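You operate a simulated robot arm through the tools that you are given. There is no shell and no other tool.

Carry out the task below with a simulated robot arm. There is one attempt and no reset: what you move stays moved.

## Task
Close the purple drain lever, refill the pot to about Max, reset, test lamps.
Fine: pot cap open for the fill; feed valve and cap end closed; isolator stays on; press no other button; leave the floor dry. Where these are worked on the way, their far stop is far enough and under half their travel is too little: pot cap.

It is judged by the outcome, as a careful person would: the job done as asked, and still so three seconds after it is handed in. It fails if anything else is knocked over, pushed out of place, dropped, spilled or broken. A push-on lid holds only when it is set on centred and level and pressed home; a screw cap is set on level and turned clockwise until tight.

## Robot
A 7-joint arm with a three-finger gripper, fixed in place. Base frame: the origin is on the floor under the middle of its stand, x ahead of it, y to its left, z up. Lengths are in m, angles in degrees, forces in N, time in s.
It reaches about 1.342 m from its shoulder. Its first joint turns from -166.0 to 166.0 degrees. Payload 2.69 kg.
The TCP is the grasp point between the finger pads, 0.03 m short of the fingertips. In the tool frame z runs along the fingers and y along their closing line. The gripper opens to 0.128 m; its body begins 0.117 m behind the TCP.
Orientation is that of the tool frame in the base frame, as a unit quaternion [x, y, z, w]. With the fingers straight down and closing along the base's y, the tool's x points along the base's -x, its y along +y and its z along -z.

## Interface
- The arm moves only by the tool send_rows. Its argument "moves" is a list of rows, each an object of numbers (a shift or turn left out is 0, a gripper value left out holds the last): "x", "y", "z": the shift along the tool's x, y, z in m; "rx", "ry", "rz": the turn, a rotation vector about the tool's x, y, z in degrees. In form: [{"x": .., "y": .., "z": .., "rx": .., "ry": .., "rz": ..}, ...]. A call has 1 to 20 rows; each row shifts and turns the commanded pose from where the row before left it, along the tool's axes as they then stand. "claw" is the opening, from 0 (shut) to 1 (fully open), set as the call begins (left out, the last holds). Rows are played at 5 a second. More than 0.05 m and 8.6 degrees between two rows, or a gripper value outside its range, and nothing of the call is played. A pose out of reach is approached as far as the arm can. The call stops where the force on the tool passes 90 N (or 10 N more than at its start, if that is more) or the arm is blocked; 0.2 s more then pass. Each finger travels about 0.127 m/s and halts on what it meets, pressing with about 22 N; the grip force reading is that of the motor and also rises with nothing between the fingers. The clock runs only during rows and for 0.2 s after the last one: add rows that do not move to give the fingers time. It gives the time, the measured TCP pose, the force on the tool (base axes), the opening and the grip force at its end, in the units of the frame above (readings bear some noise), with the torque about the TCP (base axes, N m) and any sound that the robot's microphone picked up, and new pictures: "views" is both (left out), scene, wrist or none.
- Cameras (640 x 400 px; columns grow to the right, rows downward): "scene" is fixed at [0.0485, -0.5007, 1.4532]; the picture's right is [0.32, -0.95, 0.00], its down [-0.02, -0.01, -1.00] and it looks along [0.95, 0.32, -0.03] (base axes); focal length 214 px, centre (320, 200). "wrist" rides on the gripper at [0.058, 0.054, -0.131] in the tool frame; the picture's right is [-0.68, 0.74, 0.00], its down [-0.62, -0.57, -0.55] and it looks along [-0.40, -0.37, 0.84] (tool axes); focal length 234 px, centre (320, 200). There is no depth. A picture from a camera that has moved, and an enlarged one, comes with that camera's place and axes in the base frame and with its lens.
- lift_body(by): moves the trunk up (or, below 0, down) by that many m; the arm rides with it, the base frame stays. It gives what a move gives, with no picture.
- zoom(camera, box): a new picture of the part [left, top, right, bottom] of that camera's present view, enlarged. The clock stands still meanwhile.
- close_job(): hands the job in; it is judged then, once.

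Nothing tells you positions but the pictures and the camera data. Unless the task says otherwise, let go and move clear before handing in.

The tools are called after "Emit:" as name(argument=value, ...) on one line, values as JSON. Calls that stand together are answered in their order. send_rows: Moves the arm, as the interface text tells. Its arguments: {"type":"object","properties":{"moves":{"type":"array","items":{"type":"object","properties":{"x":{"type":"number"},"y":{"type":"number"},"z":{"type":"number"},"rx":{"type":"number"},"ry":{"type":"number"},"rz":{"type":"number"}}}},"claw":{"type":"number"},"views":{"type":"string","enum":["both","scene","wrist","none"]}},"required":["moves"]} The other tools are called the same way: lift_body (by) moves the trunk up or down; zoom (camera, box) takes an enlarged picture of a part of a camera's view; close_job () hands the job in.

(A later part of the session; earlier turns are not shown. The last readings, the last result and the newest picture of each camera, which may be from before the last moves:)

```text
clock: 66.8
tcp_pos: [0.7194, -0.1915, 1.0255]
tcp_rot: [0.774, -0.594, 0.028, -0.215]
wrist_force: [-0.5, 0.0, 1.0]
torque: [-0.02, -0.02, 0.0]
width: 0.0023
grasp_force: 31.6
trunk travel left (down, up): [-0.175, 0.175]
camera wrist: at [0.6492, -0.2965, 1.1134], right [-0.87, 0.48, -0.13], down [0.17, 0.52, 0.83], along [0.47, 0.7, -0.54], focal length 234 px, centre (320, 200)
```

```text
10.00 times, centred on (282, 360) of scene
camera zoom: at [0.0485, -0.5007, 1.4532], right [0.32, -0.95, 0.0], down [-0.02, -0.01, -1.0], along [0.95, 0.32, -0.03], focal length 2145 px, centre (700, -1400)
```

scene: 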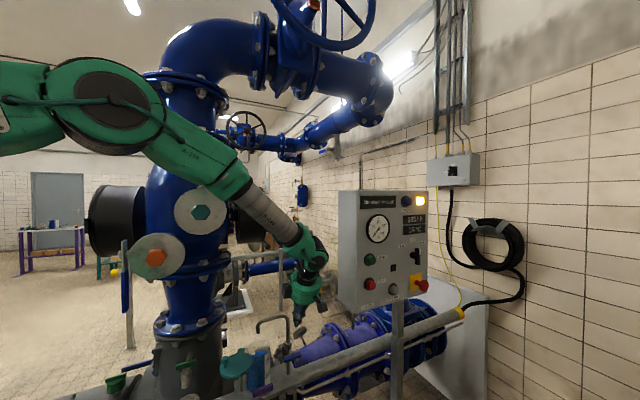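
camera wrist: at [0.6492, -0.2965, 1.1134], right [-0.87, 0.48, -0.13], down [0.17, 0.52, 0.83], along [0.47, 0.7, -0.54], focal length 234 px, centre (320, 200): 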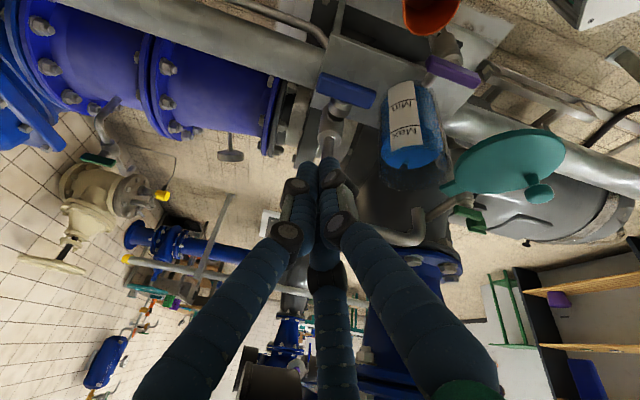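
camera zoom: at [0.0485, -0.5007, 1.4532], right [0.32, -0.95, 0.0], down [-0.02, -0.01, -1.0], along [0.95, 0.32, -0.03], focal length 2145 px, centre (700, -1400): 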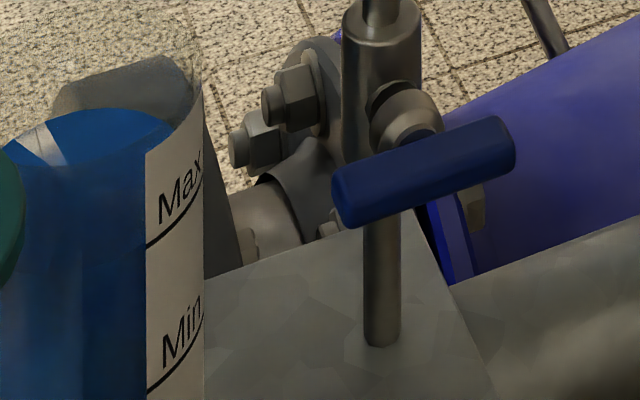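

The water surface sits within a few millimetres of the Max line. Next I'll close the cap. Its knob is now at about (0.565, -0.024, 0.949), so I'm moving the gripper over it in the caging orientation.

Emit:
send_rows(moves=[{"x": -0.0329, "y": 0.019, "z": -0.0104}, {"x": -0.0329, "y": 0.019, "z": -0.0104}, {"x": -0.0329, "y": 0.019, "z": -0.0104}, {"x": -0.0329, "y": 0.019, "z": -0.0104}, {"x": -0.0329, "y": 0.019, "z": -0.0104}, {"x": -0.0329, "y": 0.019, "z": -0.0104}, {"rz": -7.5}, {"rz": -7.5}, {"rz": -7.5}, {"rz": -7.5}, {"rx": -5}, {"rx": -5}, {}], claw=0.32, views="both")

Emit:
zoom(camera="scene", box=[220, 290, 320, 390])

Emit:
zoom(camera="wrist", box=[220, 60, 420, 220])

```text
clock: 69.6
tcp_pos: [0.5378, -0.0493, 1.0828]
tcp_rot: [0.916, -0.379, 0.051, -0.12]
wrist_force: [-0.6, -0.8, 1.1]
torque: [-0.02, -0.02, -0.02]
width: 0.0409
grasp_force: 0.0
trunk travel left (down, up): [-0.175, 0.175]
camera wrist: at [0.5198, -0.1516, 1.1956], right [-0.98, -0.03, -0.19], down [-0.15, 0.72, 0.68], along [0.12, 0.69, -0.71], focal length 234 px, centre (320, 200)
```

scene: 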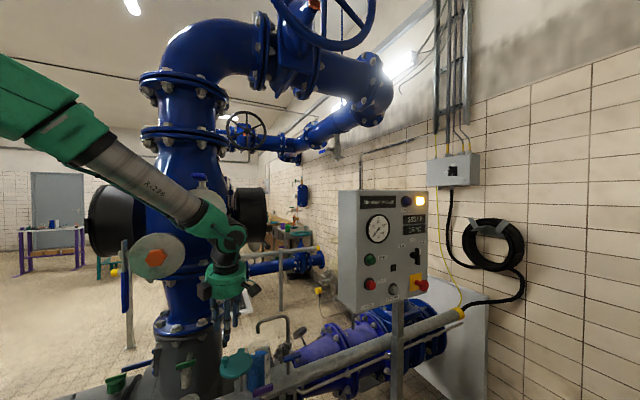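
wrist: 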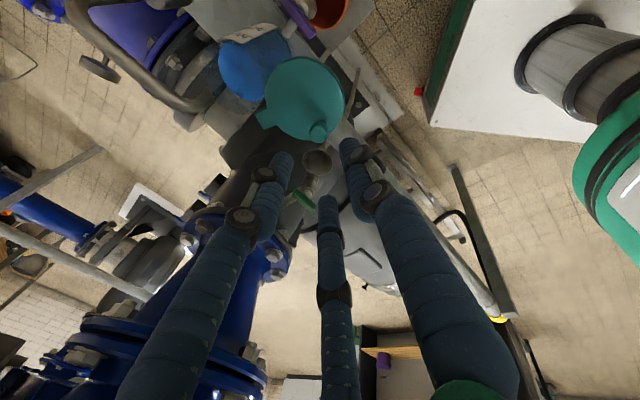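

```text
4.00 times, centred on (270, 340) of scene
camera zoom: at [0.0485, -0.5007, 1.4532], right [0.32, -0.95, 0.0], down [-0.02, -0.01, -1.0], along [0.95, 0.32, -0.03], focal length 858 px, centre (520, -360)
```

zoom: 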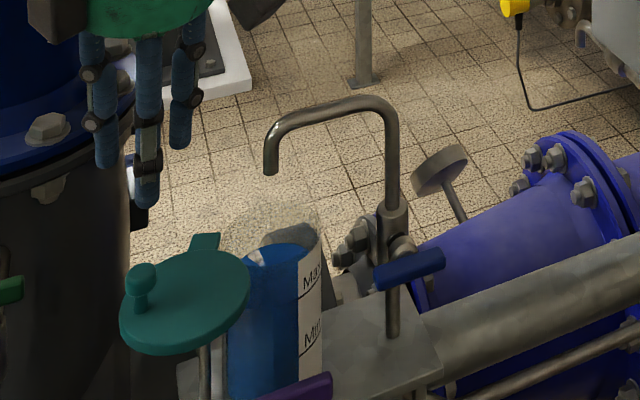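

```text
2.50 times, centred on (320, 140) of wrist
camera zoom: at [0.5198, -0.1516, 1.1956], right [-0.98, -0.03, -0.19], down [-0.15, 0.72, 0.68], along [0.12, 0.69, -0.71], focal length 585 px, centre (320, 350)
```

zoom: 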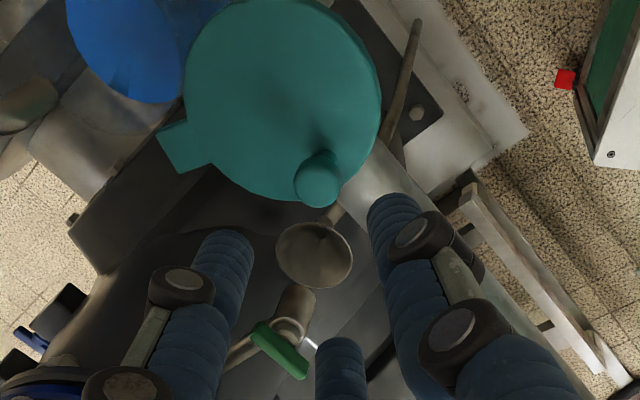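

The knob is confirmed at (0.567, -0.022). I'll lower the fingers around it.

Emit:
send_rows(moves=[{"x": 0.0002, "y": -0.0016, "z": 0.03}, {"x": 0.0002, "y": -0.0016, "z": 0.03}, {"z": 0.03}, {"z": 0.02}, {}], claw=0.34, views="wrist")

Emit:
zoom(camera="scene", box=[220, 290, 320, 390])

Emit:
zoom(camera="wrist", box=[220, 100, 420, 225])

```text
clock: 70.8
tcp_pos: [0.5618, -0.0286, 0.9775]
tcp_rot: [0.916, -0.379, 0.05, -0.121]
wrist_force: [-0.3, 0.0, -0.1]
torque: [-0.02, 0.01, -0.01]
width: 0.0438
grasp_force: 0.2
trunk travel left (down, up): [-0.175, 0.175]
camera wrist: at [0.5427, -0.1302, 1.0899], right [-0.98, -0.02, -0.19], down [-0.15, 0.72, 0.68], along [0.12, 0.69, -0.71], focal length 234 px, centre (320, 200)
```

wrist: 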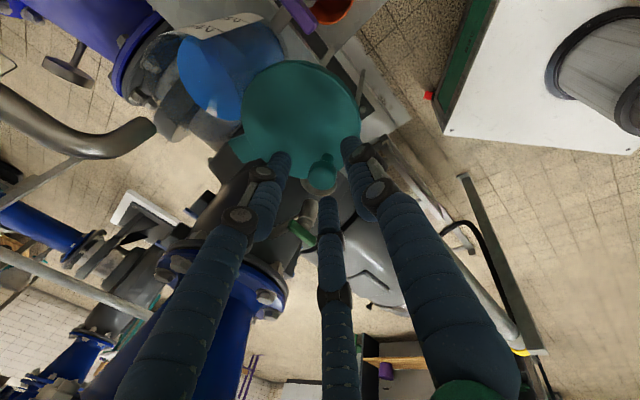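

```text
4.00 times, centred on (270, 340) of scene
camera zoom: at [0.0485, -0.5007, 1.4532], right [0.32, -0.95, 0.0], down [-0.02, -0.01, -1.0], along [0.95, 0.32, -0.03], focal length 858 px, centre (520, -360)
```

zoom: 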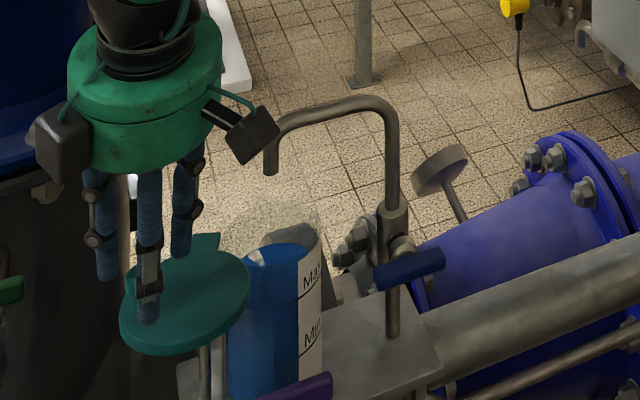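

```text
3.20 times, centred on (320, 162) of wrist
camera zoom: at [0.5427, -0.1302, 1.0899], right [-0.98, -0.02, -0.19], down [-0.15, 0.72, 0.68], along [0.12, 0.69, -0.71], focal length 749 px, centre (320, 320)
```

zoom: 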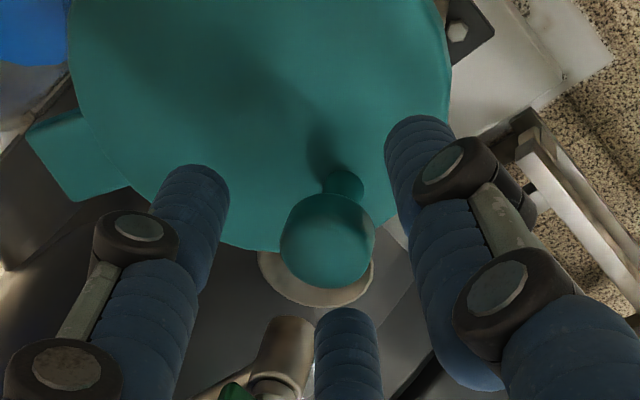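

Emit:
send_rows(moves=[{"z": 0.006}, {"z": 0.005}, {}], claw=0.24, views="wrist")

Emit:
zoom(camera="wrist", box=[220, 100, 420, 225])

```text
clock: 71.6
tcp_pos: [0.564, -0.025, 0.9661]
tcp_rot: [0.916, -0.38, 0.049, -0.12]
wrist_force: [-0.9, -0.5, 0.4]
torque: [-0.02, 0.01, 0.03]
width: 0.0309
grasp_force: 0.2
trunk travel left (down, up): [-0.175, 0.175]
camera wrist: at [0.5444, -0.1277, 1.0792], right [-0.98, -0.02, -0.19], down [-0.15, 0.72, 0.68], along [0.12, 0.69, -0.71], focal length 234 px, centre (320, 200)
```

wrist: 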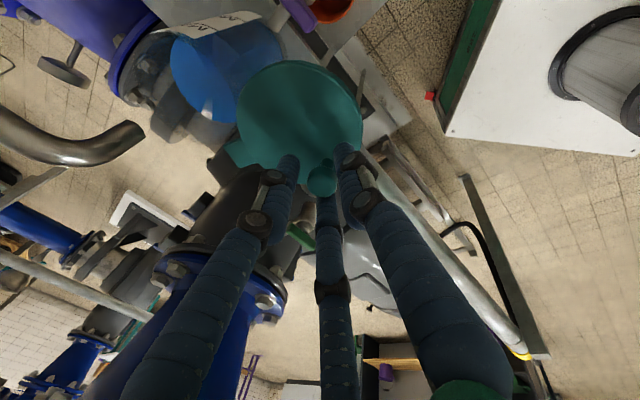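

```text
3.20 times, centred on (320, 162) of wrist
camera zoom: at [0.5444, -0.1277, 1.0792], right [-0.98, -0.02, -0.19], down [-0.15, 0.72, 0.68], along [0.12, 0.69, -0.71], focal length 749 px, centre (320, 320)
```

zoom: 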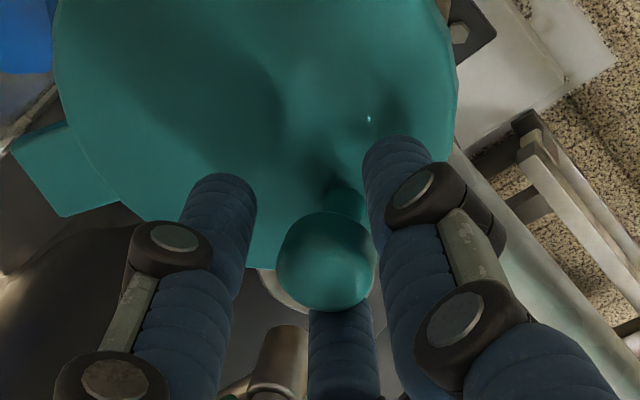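

The knob is caged. I'll swing the cap back along its arc.

Emit:
send_rows(moves=[{"x": 0.00598, "y": 0.00484, "z": -0.0013}, {"x": 0.00646, "y": 0.00421, "z": -0.00113}, {"x": 0.00689, "y": 0.00354, "z": -0.00095}, {"x": 0.00722, "y": 0.00282, "z": -0.00076}, {"x": 0.0075, "y": 0.00208, "z": -0.00056}, {"x": 0.00768, "y": 0.0013, "z": -0.00035}, {"x": 0.00778, "y": 0.00053, "z": -0.00014}, {}], claw=0.24, views="wrist")

Emit:
zoom(camera="wrist", box=[220, 100, 420, 225])

```text
clock: 73.4
tcp_pos: [0.5833, -0.0756, 0.9676]
tcp_rot: [0.916, -0.379, 0.049, -0.121]
wrist_force: [0.2, 0.3, 0.0]
torque: [-0.02, 0.0, -0.02]
width: 0.0307
grasp_force: 0.0
trunk travel left (down, up): [-0.175, 0.175]
camera wrist: at [0.5652, -0.1772, 1.0796], right [-0.98, -0.02, -0.19], down [-0.15, 0.72, 0.68], along [0.12, 0.69, -0.71], focal length 234 px, centre (320, 200)
```

wrist: 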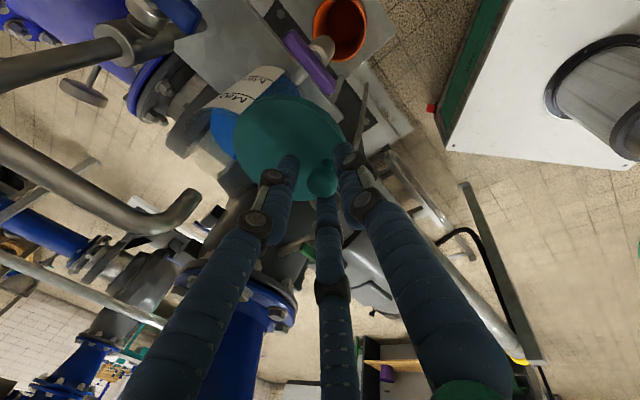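

```text
3.20 times, centred on (320, 162) of wrist
camera zoom: at [0.5652, -0.1772, 1.0796], right [-0.98, -0.02, -0.19], down [-0.15, 0.72, 0.68], along [0.12, 0.69, -0.71], focal length 749 px, centre (320, 320)
```

zoom: 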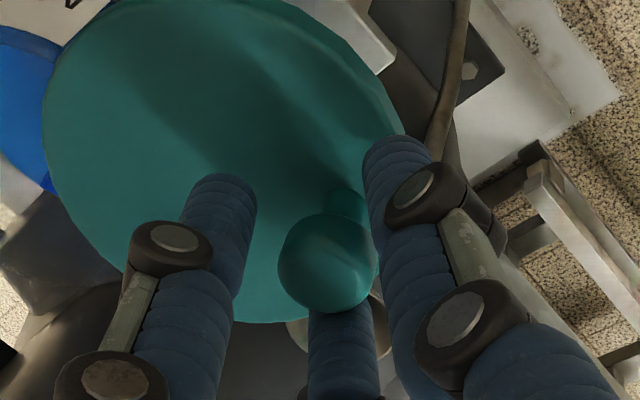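

The cap is following. I'll continue toward closed.

Emit:
send_rows(moves=[{"x": 0.0078, "y": -0.00026, "z": 7e-05}, {"x": 0.00771, "y": -0.00105, "z": 0.00028}, {"x": 0.00757, "y": -0.00183, "z": 0.00049}, {"x": 0.00733, "y": -0.00257, "z": 0.00069}, {"x": 0.00701, "y": -0.0033, "z": 0.00089}, {"x": 0.00661, "y": -0.00399, "z": 0.00107}, {"x": 0.00615, "y": -0.00464, "z": 0.00124}, {}], claw=0.24, views="wrist")

Emit:
zoom(camera="wrist", box=[220, 100, 420, 225])

Emit:
zoom(camera="scene", box=[220, 300, 320, 400])

```text
clock: 75.2
tcp_pos: [0.634, -0.0975, 0.9653]
tcp_rot: [0.916, -0.38, 0.05, -0.121]
wrist_force: [-0.3, 0.1, 0.0]
torque: [0.0, 0.02, 0.02]
width: 0.0309
grasp_force: 0.4
trunk travel left (down, up): [-0.175, 0.175]
camera wrist: at [0.615, -0.2001, 1.0789], right [-0.98, -0.02, -0.19], down [-0.15, 0.72, 0.68], along [0.12, 0.69, -0.71], focal length 234 px, centre (320, 200)
```

wrist: 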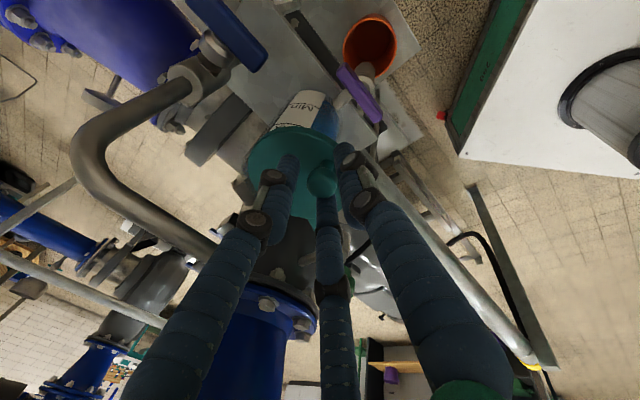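

```text
3.20 times, centred on (320, 162) of wrist
camera zoom: at [0.615, -0.2001, 1.0789], right [-0.98, -0.02, -0.19], down [-0.15, 0.72, 0.68], along [0.12, 0.69, -0.71], focal length 749 px, centre (320, 320)
```

zoom: 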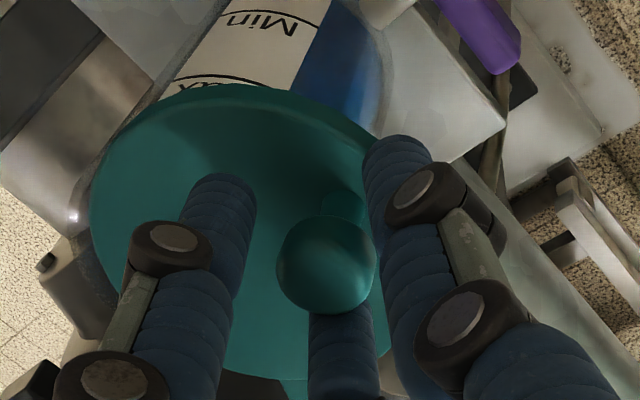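

```text
4.00 times, centred on (270, 350) of scene
camera zoom: at [0.0485, -0.5007, 1.4532], right [0.32, -0.95, 0.0], down [-0.02, -0.01, -1.0], along [0.95, 0.32, -0.03], focal length 858 px, centre (520, -400)
```

zoom: 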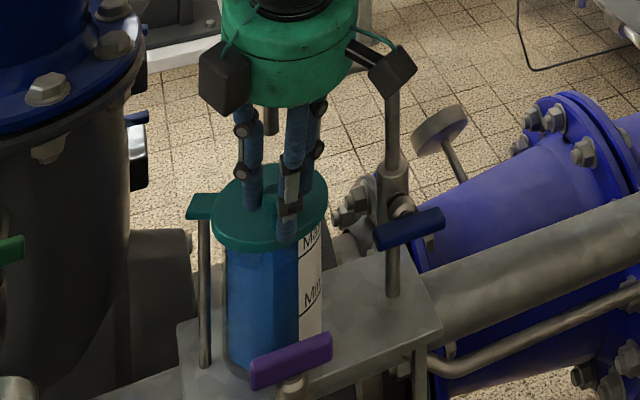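

Emit:
send_rows(moves=[{"x": 0.00561, "y": -0.00524, "z": 0.0014}, {"x": 0.00501, "y": -0.00578, "z": 0.00155}, {}], claw=0.24, views="none")

Emit:
send_rows(moves=[{"x": 0.00218, "y": -0.00312, "z": 0.00084}, {"x": 0.00218, "y": -0.00312, "z": 0.00084}, {}], claw=0.24, views="wrist")

Emit:
zoom(camera="wrist", box=[220, 100, 420, 225])

Emit:
zoom(camera="scene", box=[240, 320, 320, 400])

```text
clock: 76.0
tcp_pos: [0.6486, -0.0979, 0.9649]
tcp_rot: [0.916, -0.379, 0.05, -0.12]
wrist_force: [0.8, 0.2, -0.2]
torque: [0.02, 0.0, 0.01]
width: 0.0309
grasp_force: 0.1
trunk travel left (down, up): [-0.175, 0.175]
```

```text
clock: 76.8
tcp_pos: [0.6554, -0.0958, 0.9675]
tcp_rot: [0.916, -0.379, 0.05, -0.121]
wrist_force: [-0.6, -0.6, -0.6]
torque: [-0.03, 0.0, -0.03]
width: 0.031
grasp_force: 0.3
trunk travel left (down, up): [-0.175, 0.175]
camera wrist: at [0.6371, -0.1979, 1.0796], right [-0.98, -0.02, -0.19], down [-0.15, 0.72, 0.68], along [0.12, 0.69, -0.71], focal length 234 px, centre (320, 200)
```

wrist: 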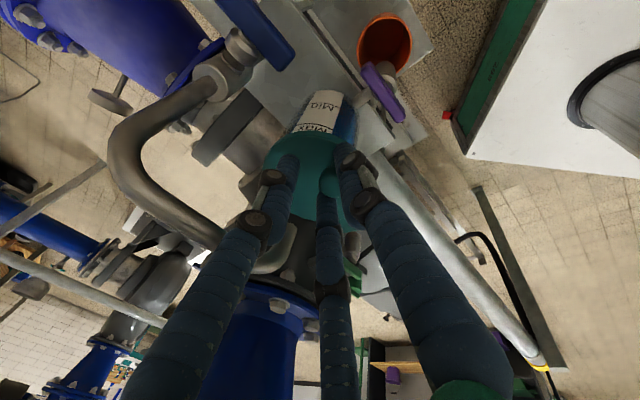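

```text
3.20 times, centred on (320, 162) of wrist
camera zoom: at [0.6371, -0.1979, 1.0796], right [-0.98, -0.02, -0.19], down [-0.15, 0.72, 0.68], along [0.12, 0.69, -0.71], focal length 749 px, centre (320, 320)
```

zoom: 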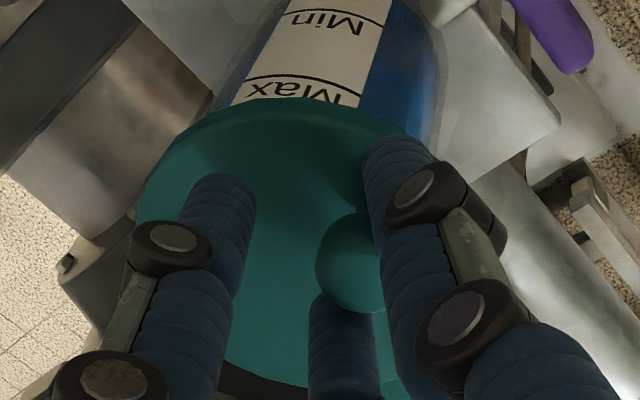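

```text
5.00 times, centred on (280, 360) of scene
camera zoom: at [0.0485, -0.5007, 1.4532], right [0.32, -0.95, 0.0], down [-0.02, -0.01, -1.0], along [0.95, 0.32, -0.03], focal length 1072 px, centre (520, -600)
```

zoom: 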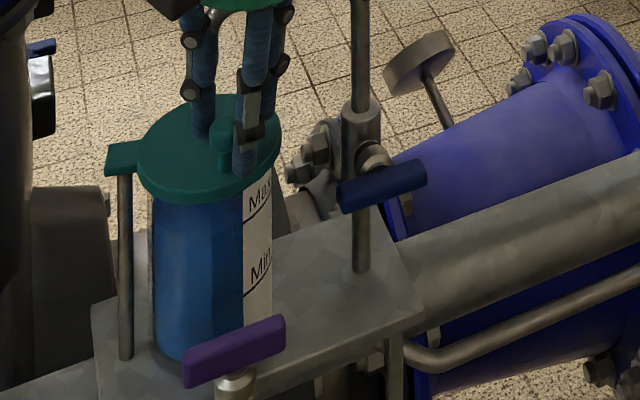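

The cap is nearly closed. I'll continue in half-steps and feel for the stop.

Emit:
send_rows(moves=[{"x": 0.00183, "y": -0.00333, "z": 0.00089}, {}], claw=0.24, views="none")

Emit:
send_rows(moves=[{"x": 0.00183, "y": -0.00333, "z": 0.00089}, {}], claw=0.24, views="none")

Emit:
zoom(camera="wrist", box=[220, 100, 420, 225])

Emit:
zoom(camera="scene", box=[240, 320, 320, 400])

```text
clock: 77.4
tcp_pos: [0.6592, -0.0938, 0.9652]
tcp_rot: [0.916, -0.38, 0.049, -0.12]
wrist_force: [0.2, -1.2, -0.5]
torque: [-0.03, 0.01, 0.01]
width: 0.0311
grasp_force: 0.3
trunk travel left (down, up): [-0.175, 0.175]
```

```text
clock: 78.0
tcp_pos: [0.662, -0.0942, 0.9667]
tcp_rot: [0.916, -0.379, 0.05, -0.12]
wrist_force: [0.5, -0.1, -0.6]
torque: [0.01, -0.01, 0.0]
width: 0.0314
grasp_force: 0.0
trunk travel left (down, up): [-0.175, 0.175]
```

```text
3.20 times, centred on (320, 162) of wrist
camera zoom: at [0.6445, -0.1959, 1.0794], right [-0.98, -0.02, -0.19], down [-0.15, 0.72, 0.68], along [0.12, 0.69, -0.71], focal length 749 px, centre (320, 320)
```

zoom: 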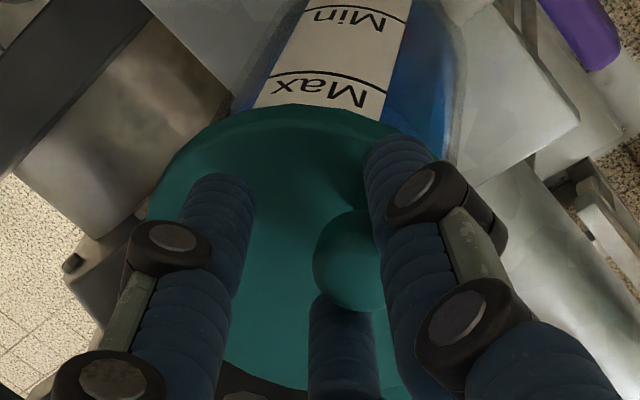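

```text
5.00 times, centred on (280, 360) of scene
camera zoom: at [0.0485, -0.5007, 1.4532], right [0.32, -0.95, 0.0], down [-0.02, -0.01, -1.0], along [0.95, 0.32, -0.03], focal length 1072 px, centre (520, -600)
```

zoom: 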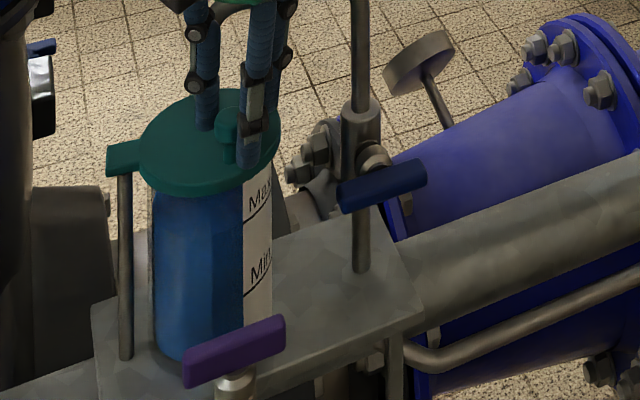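

Emit:
send_rows(moves=[{"x": 0.00146, "y": -0.00349, "z": 0.00094}, {}], claw=0.24, views="none")

Emit:
send_rows(moves=[{"x": 0.00146, "y": -0.00349, "z": 0.00094}, {}], claw=0.24, views="none")

Emit:
zoom(camera="wrist", box=[220, 100, 420, 225])

Emit:
zoom(camera="scene", box=[240, 320, 320, 400])

```text
clock: 78.6
tcp_pos: [0.6664, -0.092, 0.9669]
tcp_rot: [0.916, -0.379, 0.05, -0.121]
wrist_force: [-0.2, -1.5, 0.8]
torque: [-0.03, -0.03, 0.0]
width: 0.0318
grasp_force: 0.2
trunk travel left (down, up): [-0.175, 0.175]
```

```text
clock: 79.2
tcp_pos: [0.6697, -0.0921, 0.9665]
tcp_rot: [0.916, -0.379, 0.05, -0.12]
wrist_force: [0.2, -0.5, 0.2]
torque: [-0.01, 0.02, 0.0]
width: 0.031
grasp_force: 0.0
trunk travel left (down, up): [-0.175, 0.175]
```

```text
3.20 times, centred on (320, 162) of wrist
camera zoom: at [0.6512, -0.193, 1.0798], right [-0.98, -0.02, -0.19], down [-0.15, 0.72, 0.68], along [0.12, 0.69, -0.71], focal length 749 px, centre (320, 320)
```

zoom: 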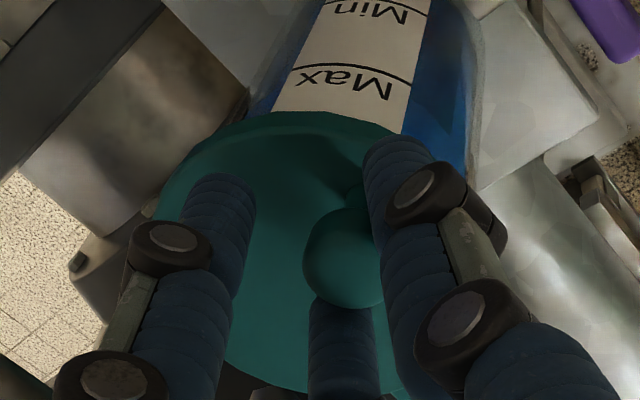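

```text
5.00 times, centred on (280, 360) of scene
camera zoom: at [0.0485, -0.5007, 1.4532], right [0.32, -0.95, 0.0], down [-0.02, -0.01, -1.0], along [0.95, 0.32, -0.03], focal length 1072 px, centre (520, -600)
```

zoom: 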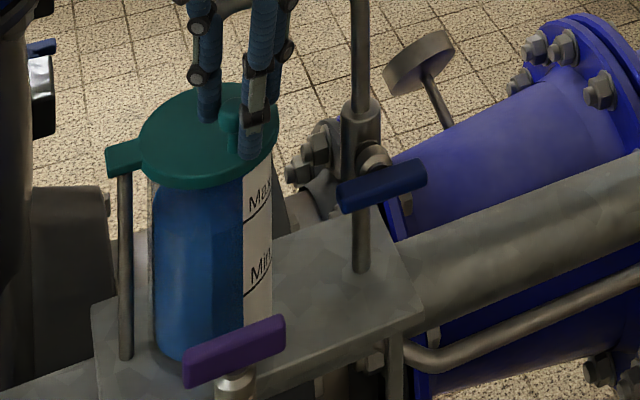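

The cap outline nearly matches its original closed position. I'll push on gently to feel the closed stop.

Emit:
send_rows(moves=[{"x": 0.0008, "y": -0.0018, "z": 0.0005}, {}], claw=0.24, views="none")

Emit:
send_rows(moves=[{"x": 0.0008, "y": -0.0018, "z": 0.0005}, {}], claw=0.24, views="none")

Emit:
send_rows(moves=[{"x": 0.0008, "y": -0.0018, "z": 0.0005}, {}], claw=0.24, views="none")

Emit:
zoom(camera="wrist", box=[220, 100, 420, 225])

Emit:
zoom(camera="scene", box=[240, 320, 320, 400])

```text
clock: 79.8
tcp_pos: [0.6717, -0.089, 0.9653]
tcp_rot: [0.916, -0.379, 0.05, -0.121]
wrist_force: [-1.4, -3.2, -1.8]
torque: [-0.01, 0.02, 0.04]
width: 0.0328
grasp_force: 1.3
trunk travel left (down, up): [-0.175, 0.175]
```

```text
clock: 80.4
tcp_pos: [0.6758, -0.0897, 0.9682]
tcp_rot: [0.916, -0.378, 0.05, -0.121]
wrist_force: [-1.7, -5.6, -1.7]
torque: [-0.11, 0.0, 0.05]
width: 0.0343
grasp_force: 2.5
trunk travel left (down, up): [-0.175, 0.175]
```

```text
clock: 81.0
tcp_pos: [0.6751, -0.0895, 0.9673]
tcp_rot: [0.916, -0.38, 0.05, -0.121]
wrist_force: [-17.4, -15.3, 1.9]
torque: [-0.01, 0.05, 0.47]
width: 0.0355
grasp_force: 3.9
trunk travel left (down, up): [-0.175, 0.175]
```

```text
3.20 times, centred on (320, 162) of wrist
camera zoom: at [0.6562, -0.1916, 1.0795], right [-0.98, -0.02, -0.19], down [-0.15, 0.72, 0.68], along [0.12, 0.69, -0.71], focal length 749 px, centre (320, 320)
```

zoom: 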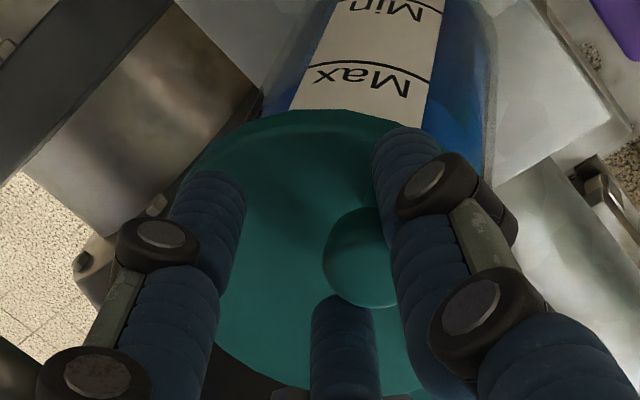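

```text
5.00 times, centred on (280, 360) of scene
camera zoom: at [0.0485, -0.5007, 1.4532], right [0.32, -0.95, 0.0], down [-0.02, -0.01, -1.0], along [0.95, 0.32, -0.03], focal length 1072 px, centre (520, -600)
```

zoom: 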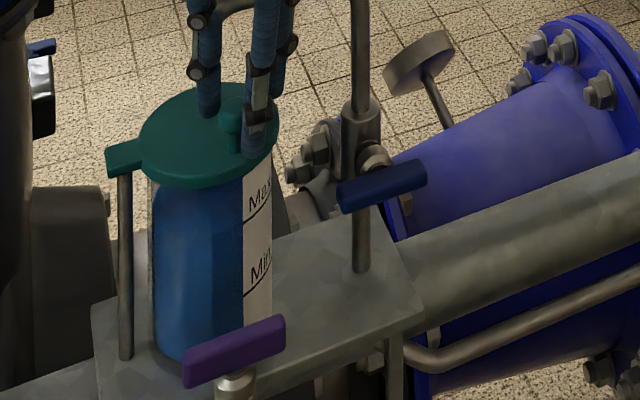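

The closed stop is reached, with force rising to about 23 N, and the cap is back in its original position. I'll recentre the fingers around the knob, open them slightly, and lift straight out.

Emit:
send_rows(moves=[{"x": -0.0016, "y": 0.0036, "z": -0.001}, {"x": -0.0018, "y": 0.0036, "z": -0.001}, {}], claw=0.24, views="none")

Emit:
zoom(camera="wrist", box=[220, 100, 420, 225])

```text
clock: 81.8
tcp_pos: [0.6686, -0.091, 0.9662]
tcp_rot: [0.916, -0.379, 0.049, -0.121]
wrist_force: [0.0, 0.1, -0.9]
torque: [-0.01, 0.0, 0.02]
width: 0.0308
grasp_force: 0.1
trunk travel left (down, up): [-0.175, 0.175]
```

```text
3.20 times, centred on (320, 162) of wrist
camera zoom: at [0.6495, -0.1929, 1.0788], right [-0.98, -0.02, -0.19], down [-0.15, 0.72, 0.68], along [0.12, 0.69, -0.71], focal length 749 px, centre (320, 320)
```

zoom: 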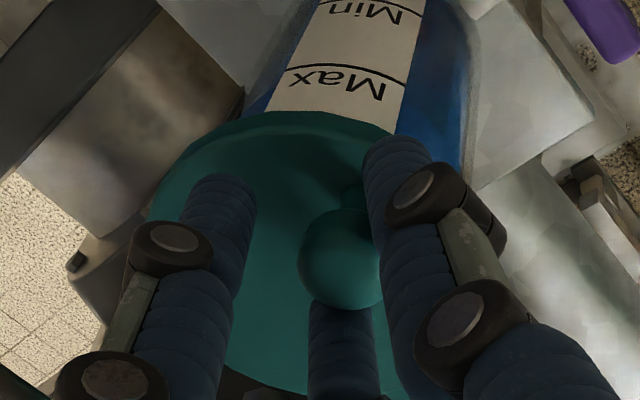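

Emit:
send_rows(moves=[{"x": -0.002, "y": 0.002}, {"z": -0.015}, {"z": -0.03}, {"z": -0.04}, {"z": -0.04}, {"z": -0.04}, {}], claw=0.32, views="both")

Emit:
zoom(camera="wrist", box=[220, 60, 420, 200])

Emit:
zoom(camera="scene", box=[240, 320, 320, 400])

Emit:
zoom(camera="scene", box=[330, 180, 450, 320])

```text
clock: 83.4
tcp_pos: [0.6352, -0.1218, 1.1254]
tcp_rot: [0.916, -0.379, 0.05, -0.121]
wrist_force: [0.1, 0.4, -0.5]
torque: [0.0, -0.07, 0.0]
width: 0.0411
grasp_force: 0.0
trunk travel left (down, up): [-0.175, 0.175]
camera wrist: at [0.6164, -0.2242, 1.2393], right [-0.98, -0.02, -0.19], down [-0.15, 0.72, 0.68], along [0.12, 0.69, -0.71], focal length 234 px, centre (320, 200)
```

scene: 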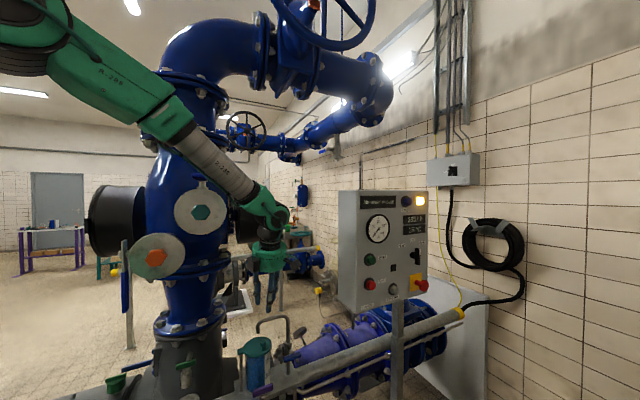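
wrist: 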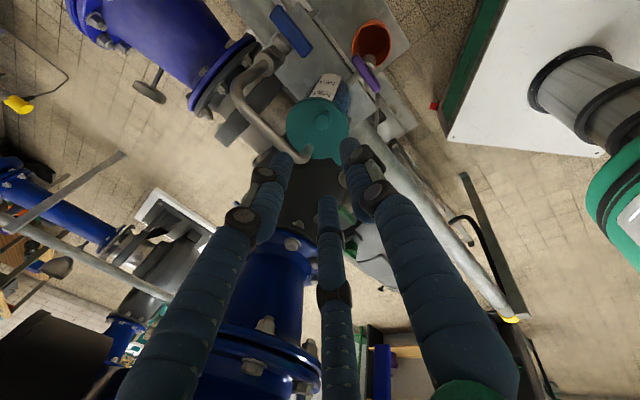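

```text
2.86 times, centred on (320, 130) of wrist
camera zoom: at [0.6164, -0.2242, 1.2393], right [-0.98, -0.02, -0.19], down [-0.15, 0.72, 0.68], along [0.12, 0.69, -0.71], focal length 669 px, centre (320, 400)
```

zoom: 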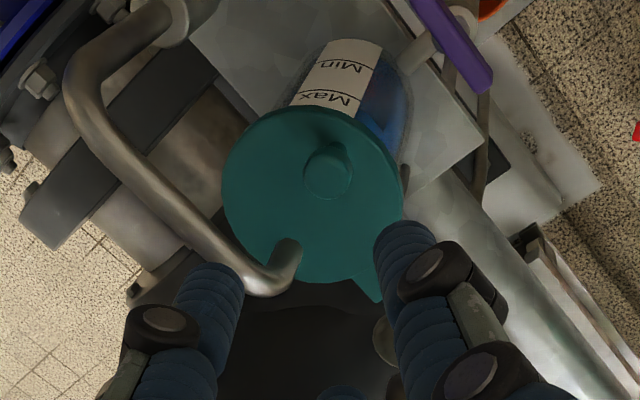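

```text
5.00 times, centred on (280, 360) of scene
camera zoom: at [0.0485, -0.5007, 1.4532], right [0.32, -0.95, 0.0], down [-0.02, -0.01, -1.0], along [0.95, 0.32, -0.03], focal length 1072 px, centre (520, -600)
```

zoom: 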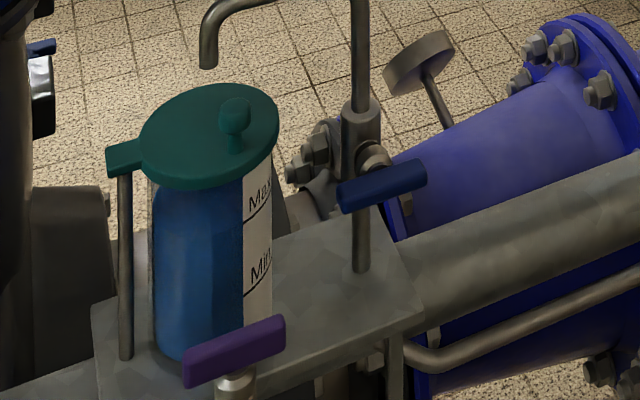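

```text
2.86 times, centred on (390, 250) of scene
camera zoom: at [0.0485, -0.5007, 1.4532], right [0.32, -0.95, 0.0], down [-0.02, -0.01, -1.0], along [0.95, 0.32, -0.03], focal length 613 px, centre (120, 57)
```

zoom: 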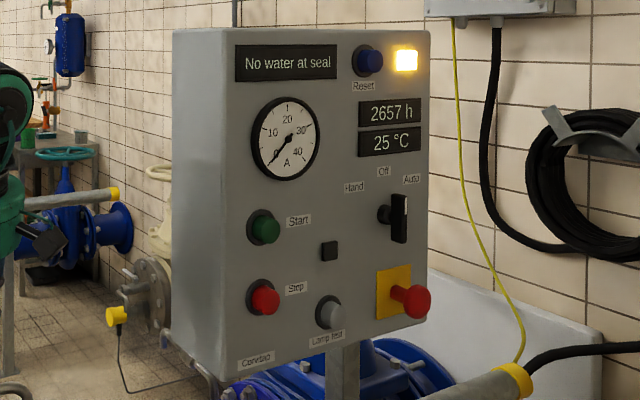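

The cap is closed, the feed lever is closed, the drain is closed and the level is good. Now for the panel. I take its face to be vertical with its normal along (-0.707, -0.707), Reset at about (0.910, -0.552, 1.425) and Lamp test at about (0.866, -0.508, 1.106). I'll back away toward the robot and up before reorienting.

Emit:
send_rows(moves=[{"rx": -7.5}, {"rx": -7.5}, {"x": 0.00446, "y": 0.0292, "z": -0.0325}, {"x": 0.00446, "y": 0.0292, "z": -0.0325}, {"x": 0.00446, "y": 0.0292, "z": -0.0325}, {"x": 0.00446, "y": 0.0292, "z": -0.0325}, {"x": 0.00446, "y": 0.0292, "z": -0.0325}, {"x": 0.00446, "y": 0.0292, "z": -0.0325}, {"x": 0.00446, "y": 0.0292, "z": -0.0325}, {"x": 0.00446, "y": 0.0292, "z": -0.0325}, {"x": 0.00446, "y": 0.0292, "z": -0.0325}, {"x": 0.00446, "y": 0.0292, "z": -0.0325}, {}], claw=0, views="both")

```text
clock: 86.2
tcp_pos: [0.4711, -0.3512, 1.4482]
tcp_rot: [0.921, -0.389, -0.002, 0.003]
wrist_force: [0.6, 0.5, -0.2]
torque: [0.06, 0.1, 0.0]
width: 0.0021
grasp_force: 21.7
out of reach, approached as far as the arm can: row 12
trunk travel left (down, up): [-0.175, 0.175]
camera wrist: at [0.4745, -0.4295, 1.5796], right [-1.0, -0.03, 0.01], down [-0.02, 0.84, 0.55], along [-0.02, 0.54, -0.84], focal length 234 px, centre (320, 200)
```

scene: 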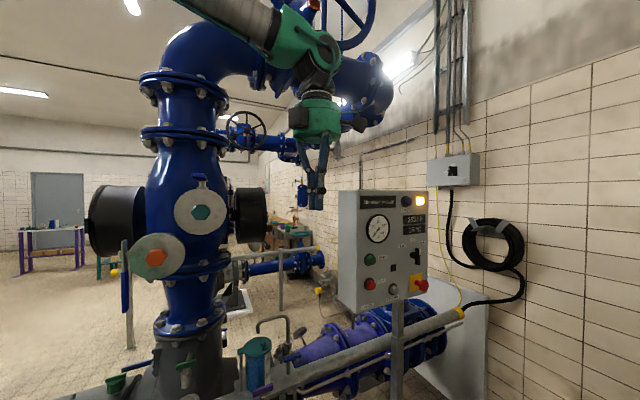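
wrist: 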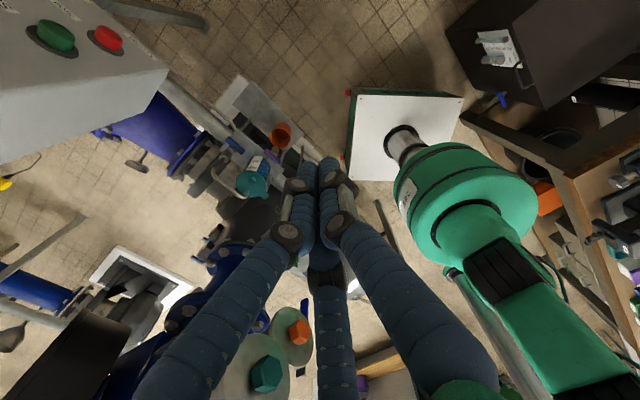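

The way is clear here. I'll unwind the wrist about 180° so that pitching forward puts one finger on top and the camera above it.

Emit:
send_rows(moves=[{"rz": 8.5}, {"rz": 8.5}, {"rz": 8.5}, {"rz": 8.5}, {"rz": 8.5}, {"rz": 8.5}, {"rz": 8.5}, {"rz": 8.5}, {"rz": 8.5}, {"rz": 8.5}, {"rz": 8.5}, {"rz": 8.5}, {"rz": 8.5}, {"rz": 8.5}, {"rz": 8.5}, {"rz": 8.5}, {"rz": 8.5}, {"rz": 8.5}, {"rz": 8.5}, {"rz": 8.5}], claw=0, views="both")

```text
clock: 90.4
tcp_pos: [0.4709, -0.3482, 1.4502]
tcp_rot: [0.302, 0.953, 0.001, 0.0]
wrist_force: [-0.1, -0.4, -0.2]
torque: [0.0, -0.01, -0.07]
width: 0.0025
grasp_force: 21.9
trunk travel left (down, up): [-0.175, 0.175]
camera wrist: at [0.4539, -0.2706, 1.5817], right [0.98, 0.21, 0.0], down [0.18, -0.82, 0.55], along [0.12, -0.54, -0.84], focal length 234 px, centre (320, 200)
```

scene: 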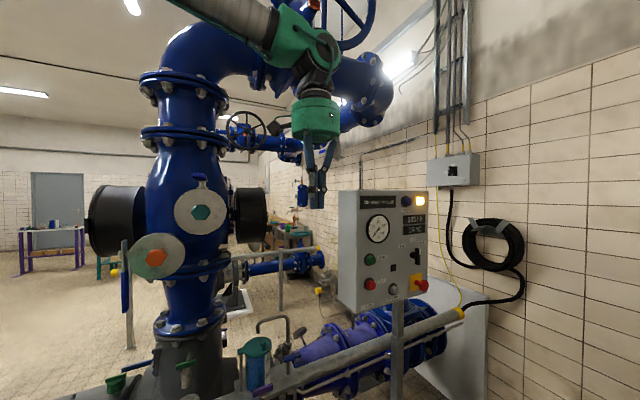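
wrist: 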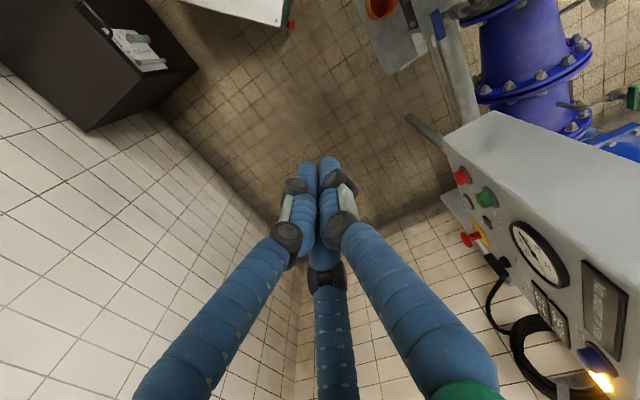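

Emit:
send_rows(moves=[{"rz": 4.9}, {"rz": 4.9}, {"rx": -7.78}, {"rx": -7.78}, {"rx": -7.78}, {"rx": -7.78}, {"rx": -7.78}, {"rx": -7.78}, {"rx": -7.78}, {"rx": -7.78}, {"rx": -7.76}, {}], claw=0, views="both")

```text
clock: 93.0
tcp_pos: [0.4706, -0.3486, 1.4511]
tcp_rot: [0.312, 0.757, 0.531, 0.219]
wrist_force: [-0.5, -0.3, -0.1]
torque: [0.02, -0.02, -0.01]
width: 0.0021
grasp_force: 21.7
trunk travel left (down, up): [-0.175, 0.175]
camera wrist: at [0.3556, -0.3818, 1.5458], right [0.66, -0.3, 0.69], down [-0.06, -0.94, -0.34], along [0.75, 0.18, -0.63], focal length 234 px, centre (320, 200)
```

scene: 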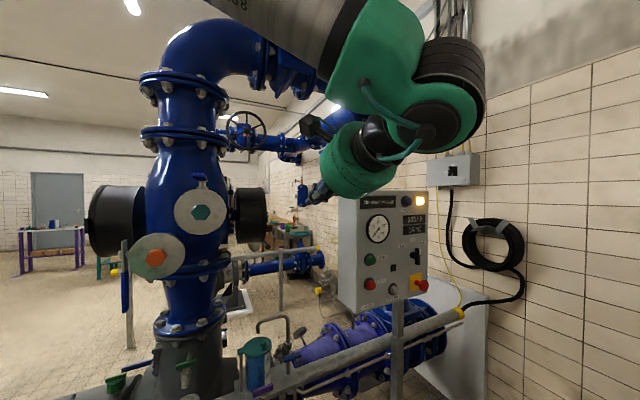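
wrist: 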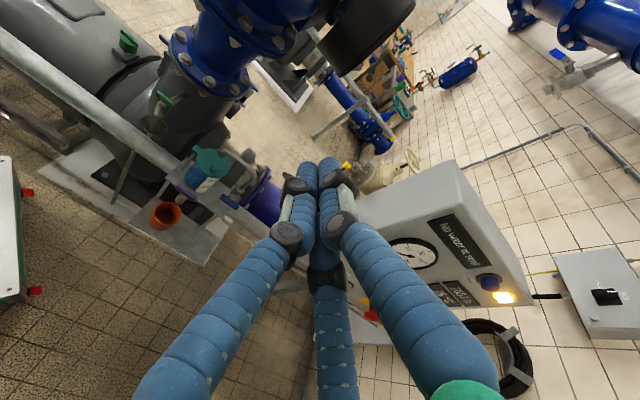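

The gripper now points into the panel, angled 20° down. I'll slide right, parallel to the panel face and well clear of it, toward the Reset button.

Emit:
send_rows(moves=[{"x": -0.044}, {"x": -0.044}, {"x": -0.044}, {"x": -0.044}, {"x": -0.044}, {"x": -0.044}, {"x": -0.044}, {"x": -0.044}, {"x": -0.044}, {"x": -0.044}, {}], claw=0, views="both")

Emit:
zoom(camera="wrist", box=[220, 80, 420, 240])

```text
clock: 95.4
tcp_pos: [0.7807, -0.6578, 1.4447]
tcp_rot: [0.314, 0.757, 0.531, 0.217]
wrist_force: [-0.2, 1.5, 0.6]
torque: [-0.06, -0.08, -0.14]
width: 0.0026
grasp_force: 21.9
trunk travel left (down, up): [-0.175, 0.175]
camera wrist: at [0.6657, -0.6903, 1.5412], right [0.66, -0.3, 0.69], down [-0.06, -0.94, -0.35], along [0.75, 0.18, -0.64], focal length 234 px, centre (320, 200)
```

scene: 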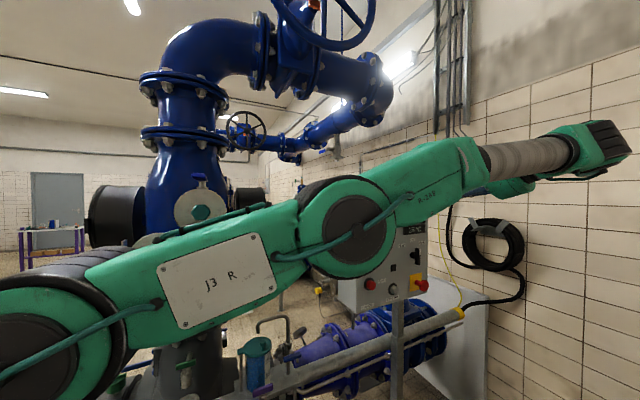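
wrist: 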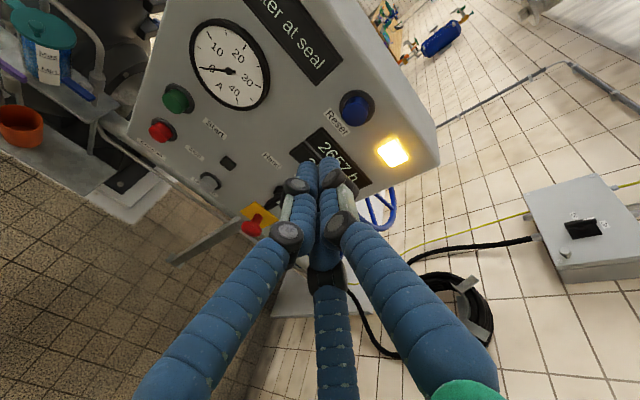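

```text
2.50 times, centred on (320, 160) of wrist
camera zoom: at [0.6657, -0.6903, 1.5412], right [0.66, -0.3, 0.69], down [-0.06, -0.94, -0.35], along [0.75, 0.18, -0.64], focal length 585 px, centre (320, 300)
```

zoom: 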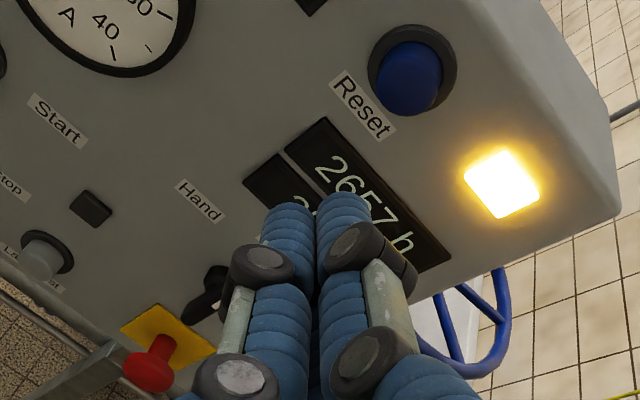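

The wrist view confirms the Reset button at (0.910, -0.552, 1.427). I'll move to a 4 cm standoff straight in front of it.

Emit:
send_rows(moves=[{"x": -0.0058, "y": 0.0054, "z": 0.0313}, {"x": -0.0058, "y": 0.0054, "z": 0.0313}, {"x": -0.0058, "y": 0.0054, "z": 0.0313}, {}], claw=0, views="wrist")

Emit:
zoom(camera="wrist", box=[240, 80, 440, 240])

```text
clock: 96.4
tcp_pos: [0.8621, -0.6037, 1.4326]
tcp_rot: [0.312, 0.757, 0.53, 0.218]
wrist_force: [1.0, 0.5, -0.8]
torque: [0.0, -0.03, 0.0]
width: 0.002
grasp_force: 22.2
trunk travel left (down, up): [-0.175, 0.175]
camera wrist: at [0.7475, -0.6358, 1.5265], right [0.66, -0.3, 0.69], down [-0.06, -0.94, -0.34], along [0.75, 0.18, -0.64], focal length 234 px, centre (320, 200)
```

wrist: 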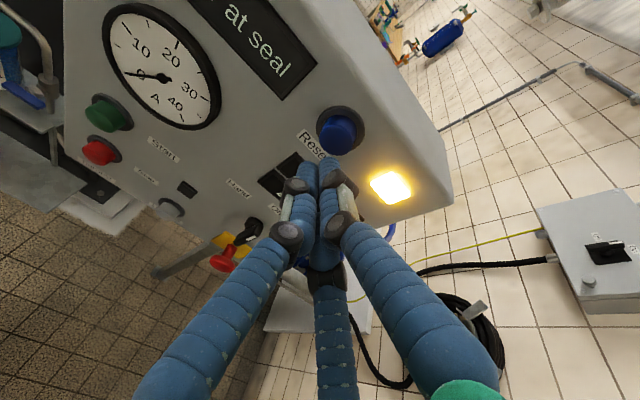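

```text
2.50 times, centred on (340, 160) of wrist
camera zoom: at [0.7475, -0.6358, 1.5265], right [0.66, -0.3, 0.69], down [-0.06, -0.94, -0.34], along [0.75, 0.18, -0.64], focal length 585 px, centre (270, 300)
```

zoom: 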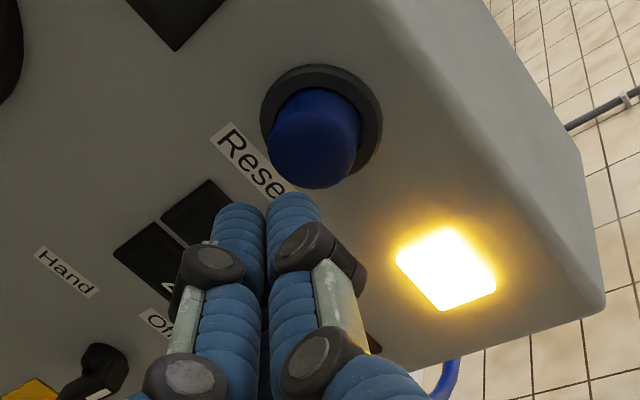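

The fingertips are lined up with the Reset button, about 3 cm away. I'll approach straight along the panel normal, then creep in small steps.

Emit:
send_rows(moves=[{"y": 0.002, "z": 0.0099}, {"y": 0.002, "z": 0.0099}, {}], claw=0, views="wrist")

Emit:
zoom(camera="wrist", box=[260, 100, 400, 220])

```text
clock: 97.2
tcp_pos: [0.8757, -0.5891, 1.4313]
tcp_rot: [0.312, 0.757, 0.53, 0.219]
wrist_force: [0.8, -0.4, 0.2]
torque: [0.01, 0.03, -0.01]
width: 0.0024
grasp_force: 22.5
trunk travel left (down, up): [-0.175, 0.175]
camera wrist: at [0.7601, -0.6219, 1.5267], right [0.66, -0.3, 0.69], down [-0.06, -0.94, -0.34], along [0.75, 0.18, -0.63], focal length 234 px, centre (320, 200)
```

wrist: 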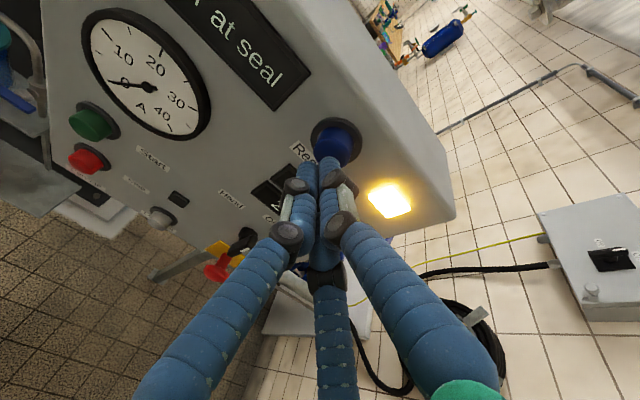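

```text
3.33 times, centred on (330, 160) of wrist
camera zoom: at [0.7601, -0.6219, 1.5267], right [0.66, -0.3, 0.69], down [-0.06, -0.94, -0.34], along [0.75, 0.18, -0.63], focal length 781 px, centre (287, 333)
```

zoom: 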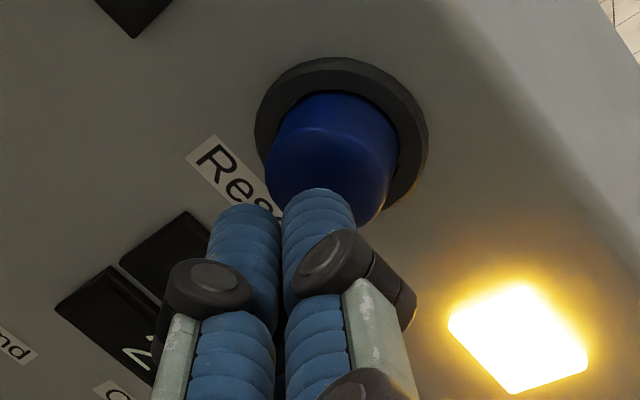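

Emit:
send_rows(moves=[{"y": 0.00068, "z": 0.00188}, {"y": 0.00068, "z": 0.00188}, {"y": 0.00068, "z": 0.00188}, {}], claw=0, views="none")

Emit:
zoom(camera="wrist", box=[260, 100, 400, 220])

```text
clock: 98.2
tcp_pos: [0.8785, -0.5846, 1.431]
tcp_rot: [0.312, 0.757, 0.531, 0.218]
wrist_force: [0.3, -0.4, -0.3]
torque: [-0.03, 0.01, 0.04]
width: 0.0023
grasp_force: 22.2
trunk travel left (down, up): [-0.175, 0.175]
```

```text
3.33 times, centred on (330, 160) of wrist
camera zoom: at [0.7643, -0.6183, 1.5265], right [0.66, -0.3, 0.69], down [-0.06, -0.94, -0.34], along [0.75, 0.18, -0.63], focal length 781 px, centre (287, 333)
```

zoom: 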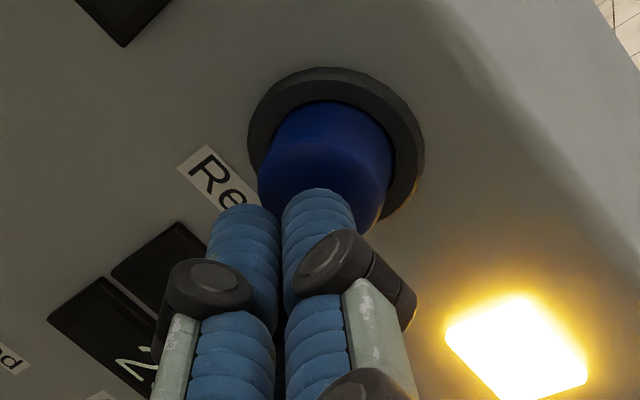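

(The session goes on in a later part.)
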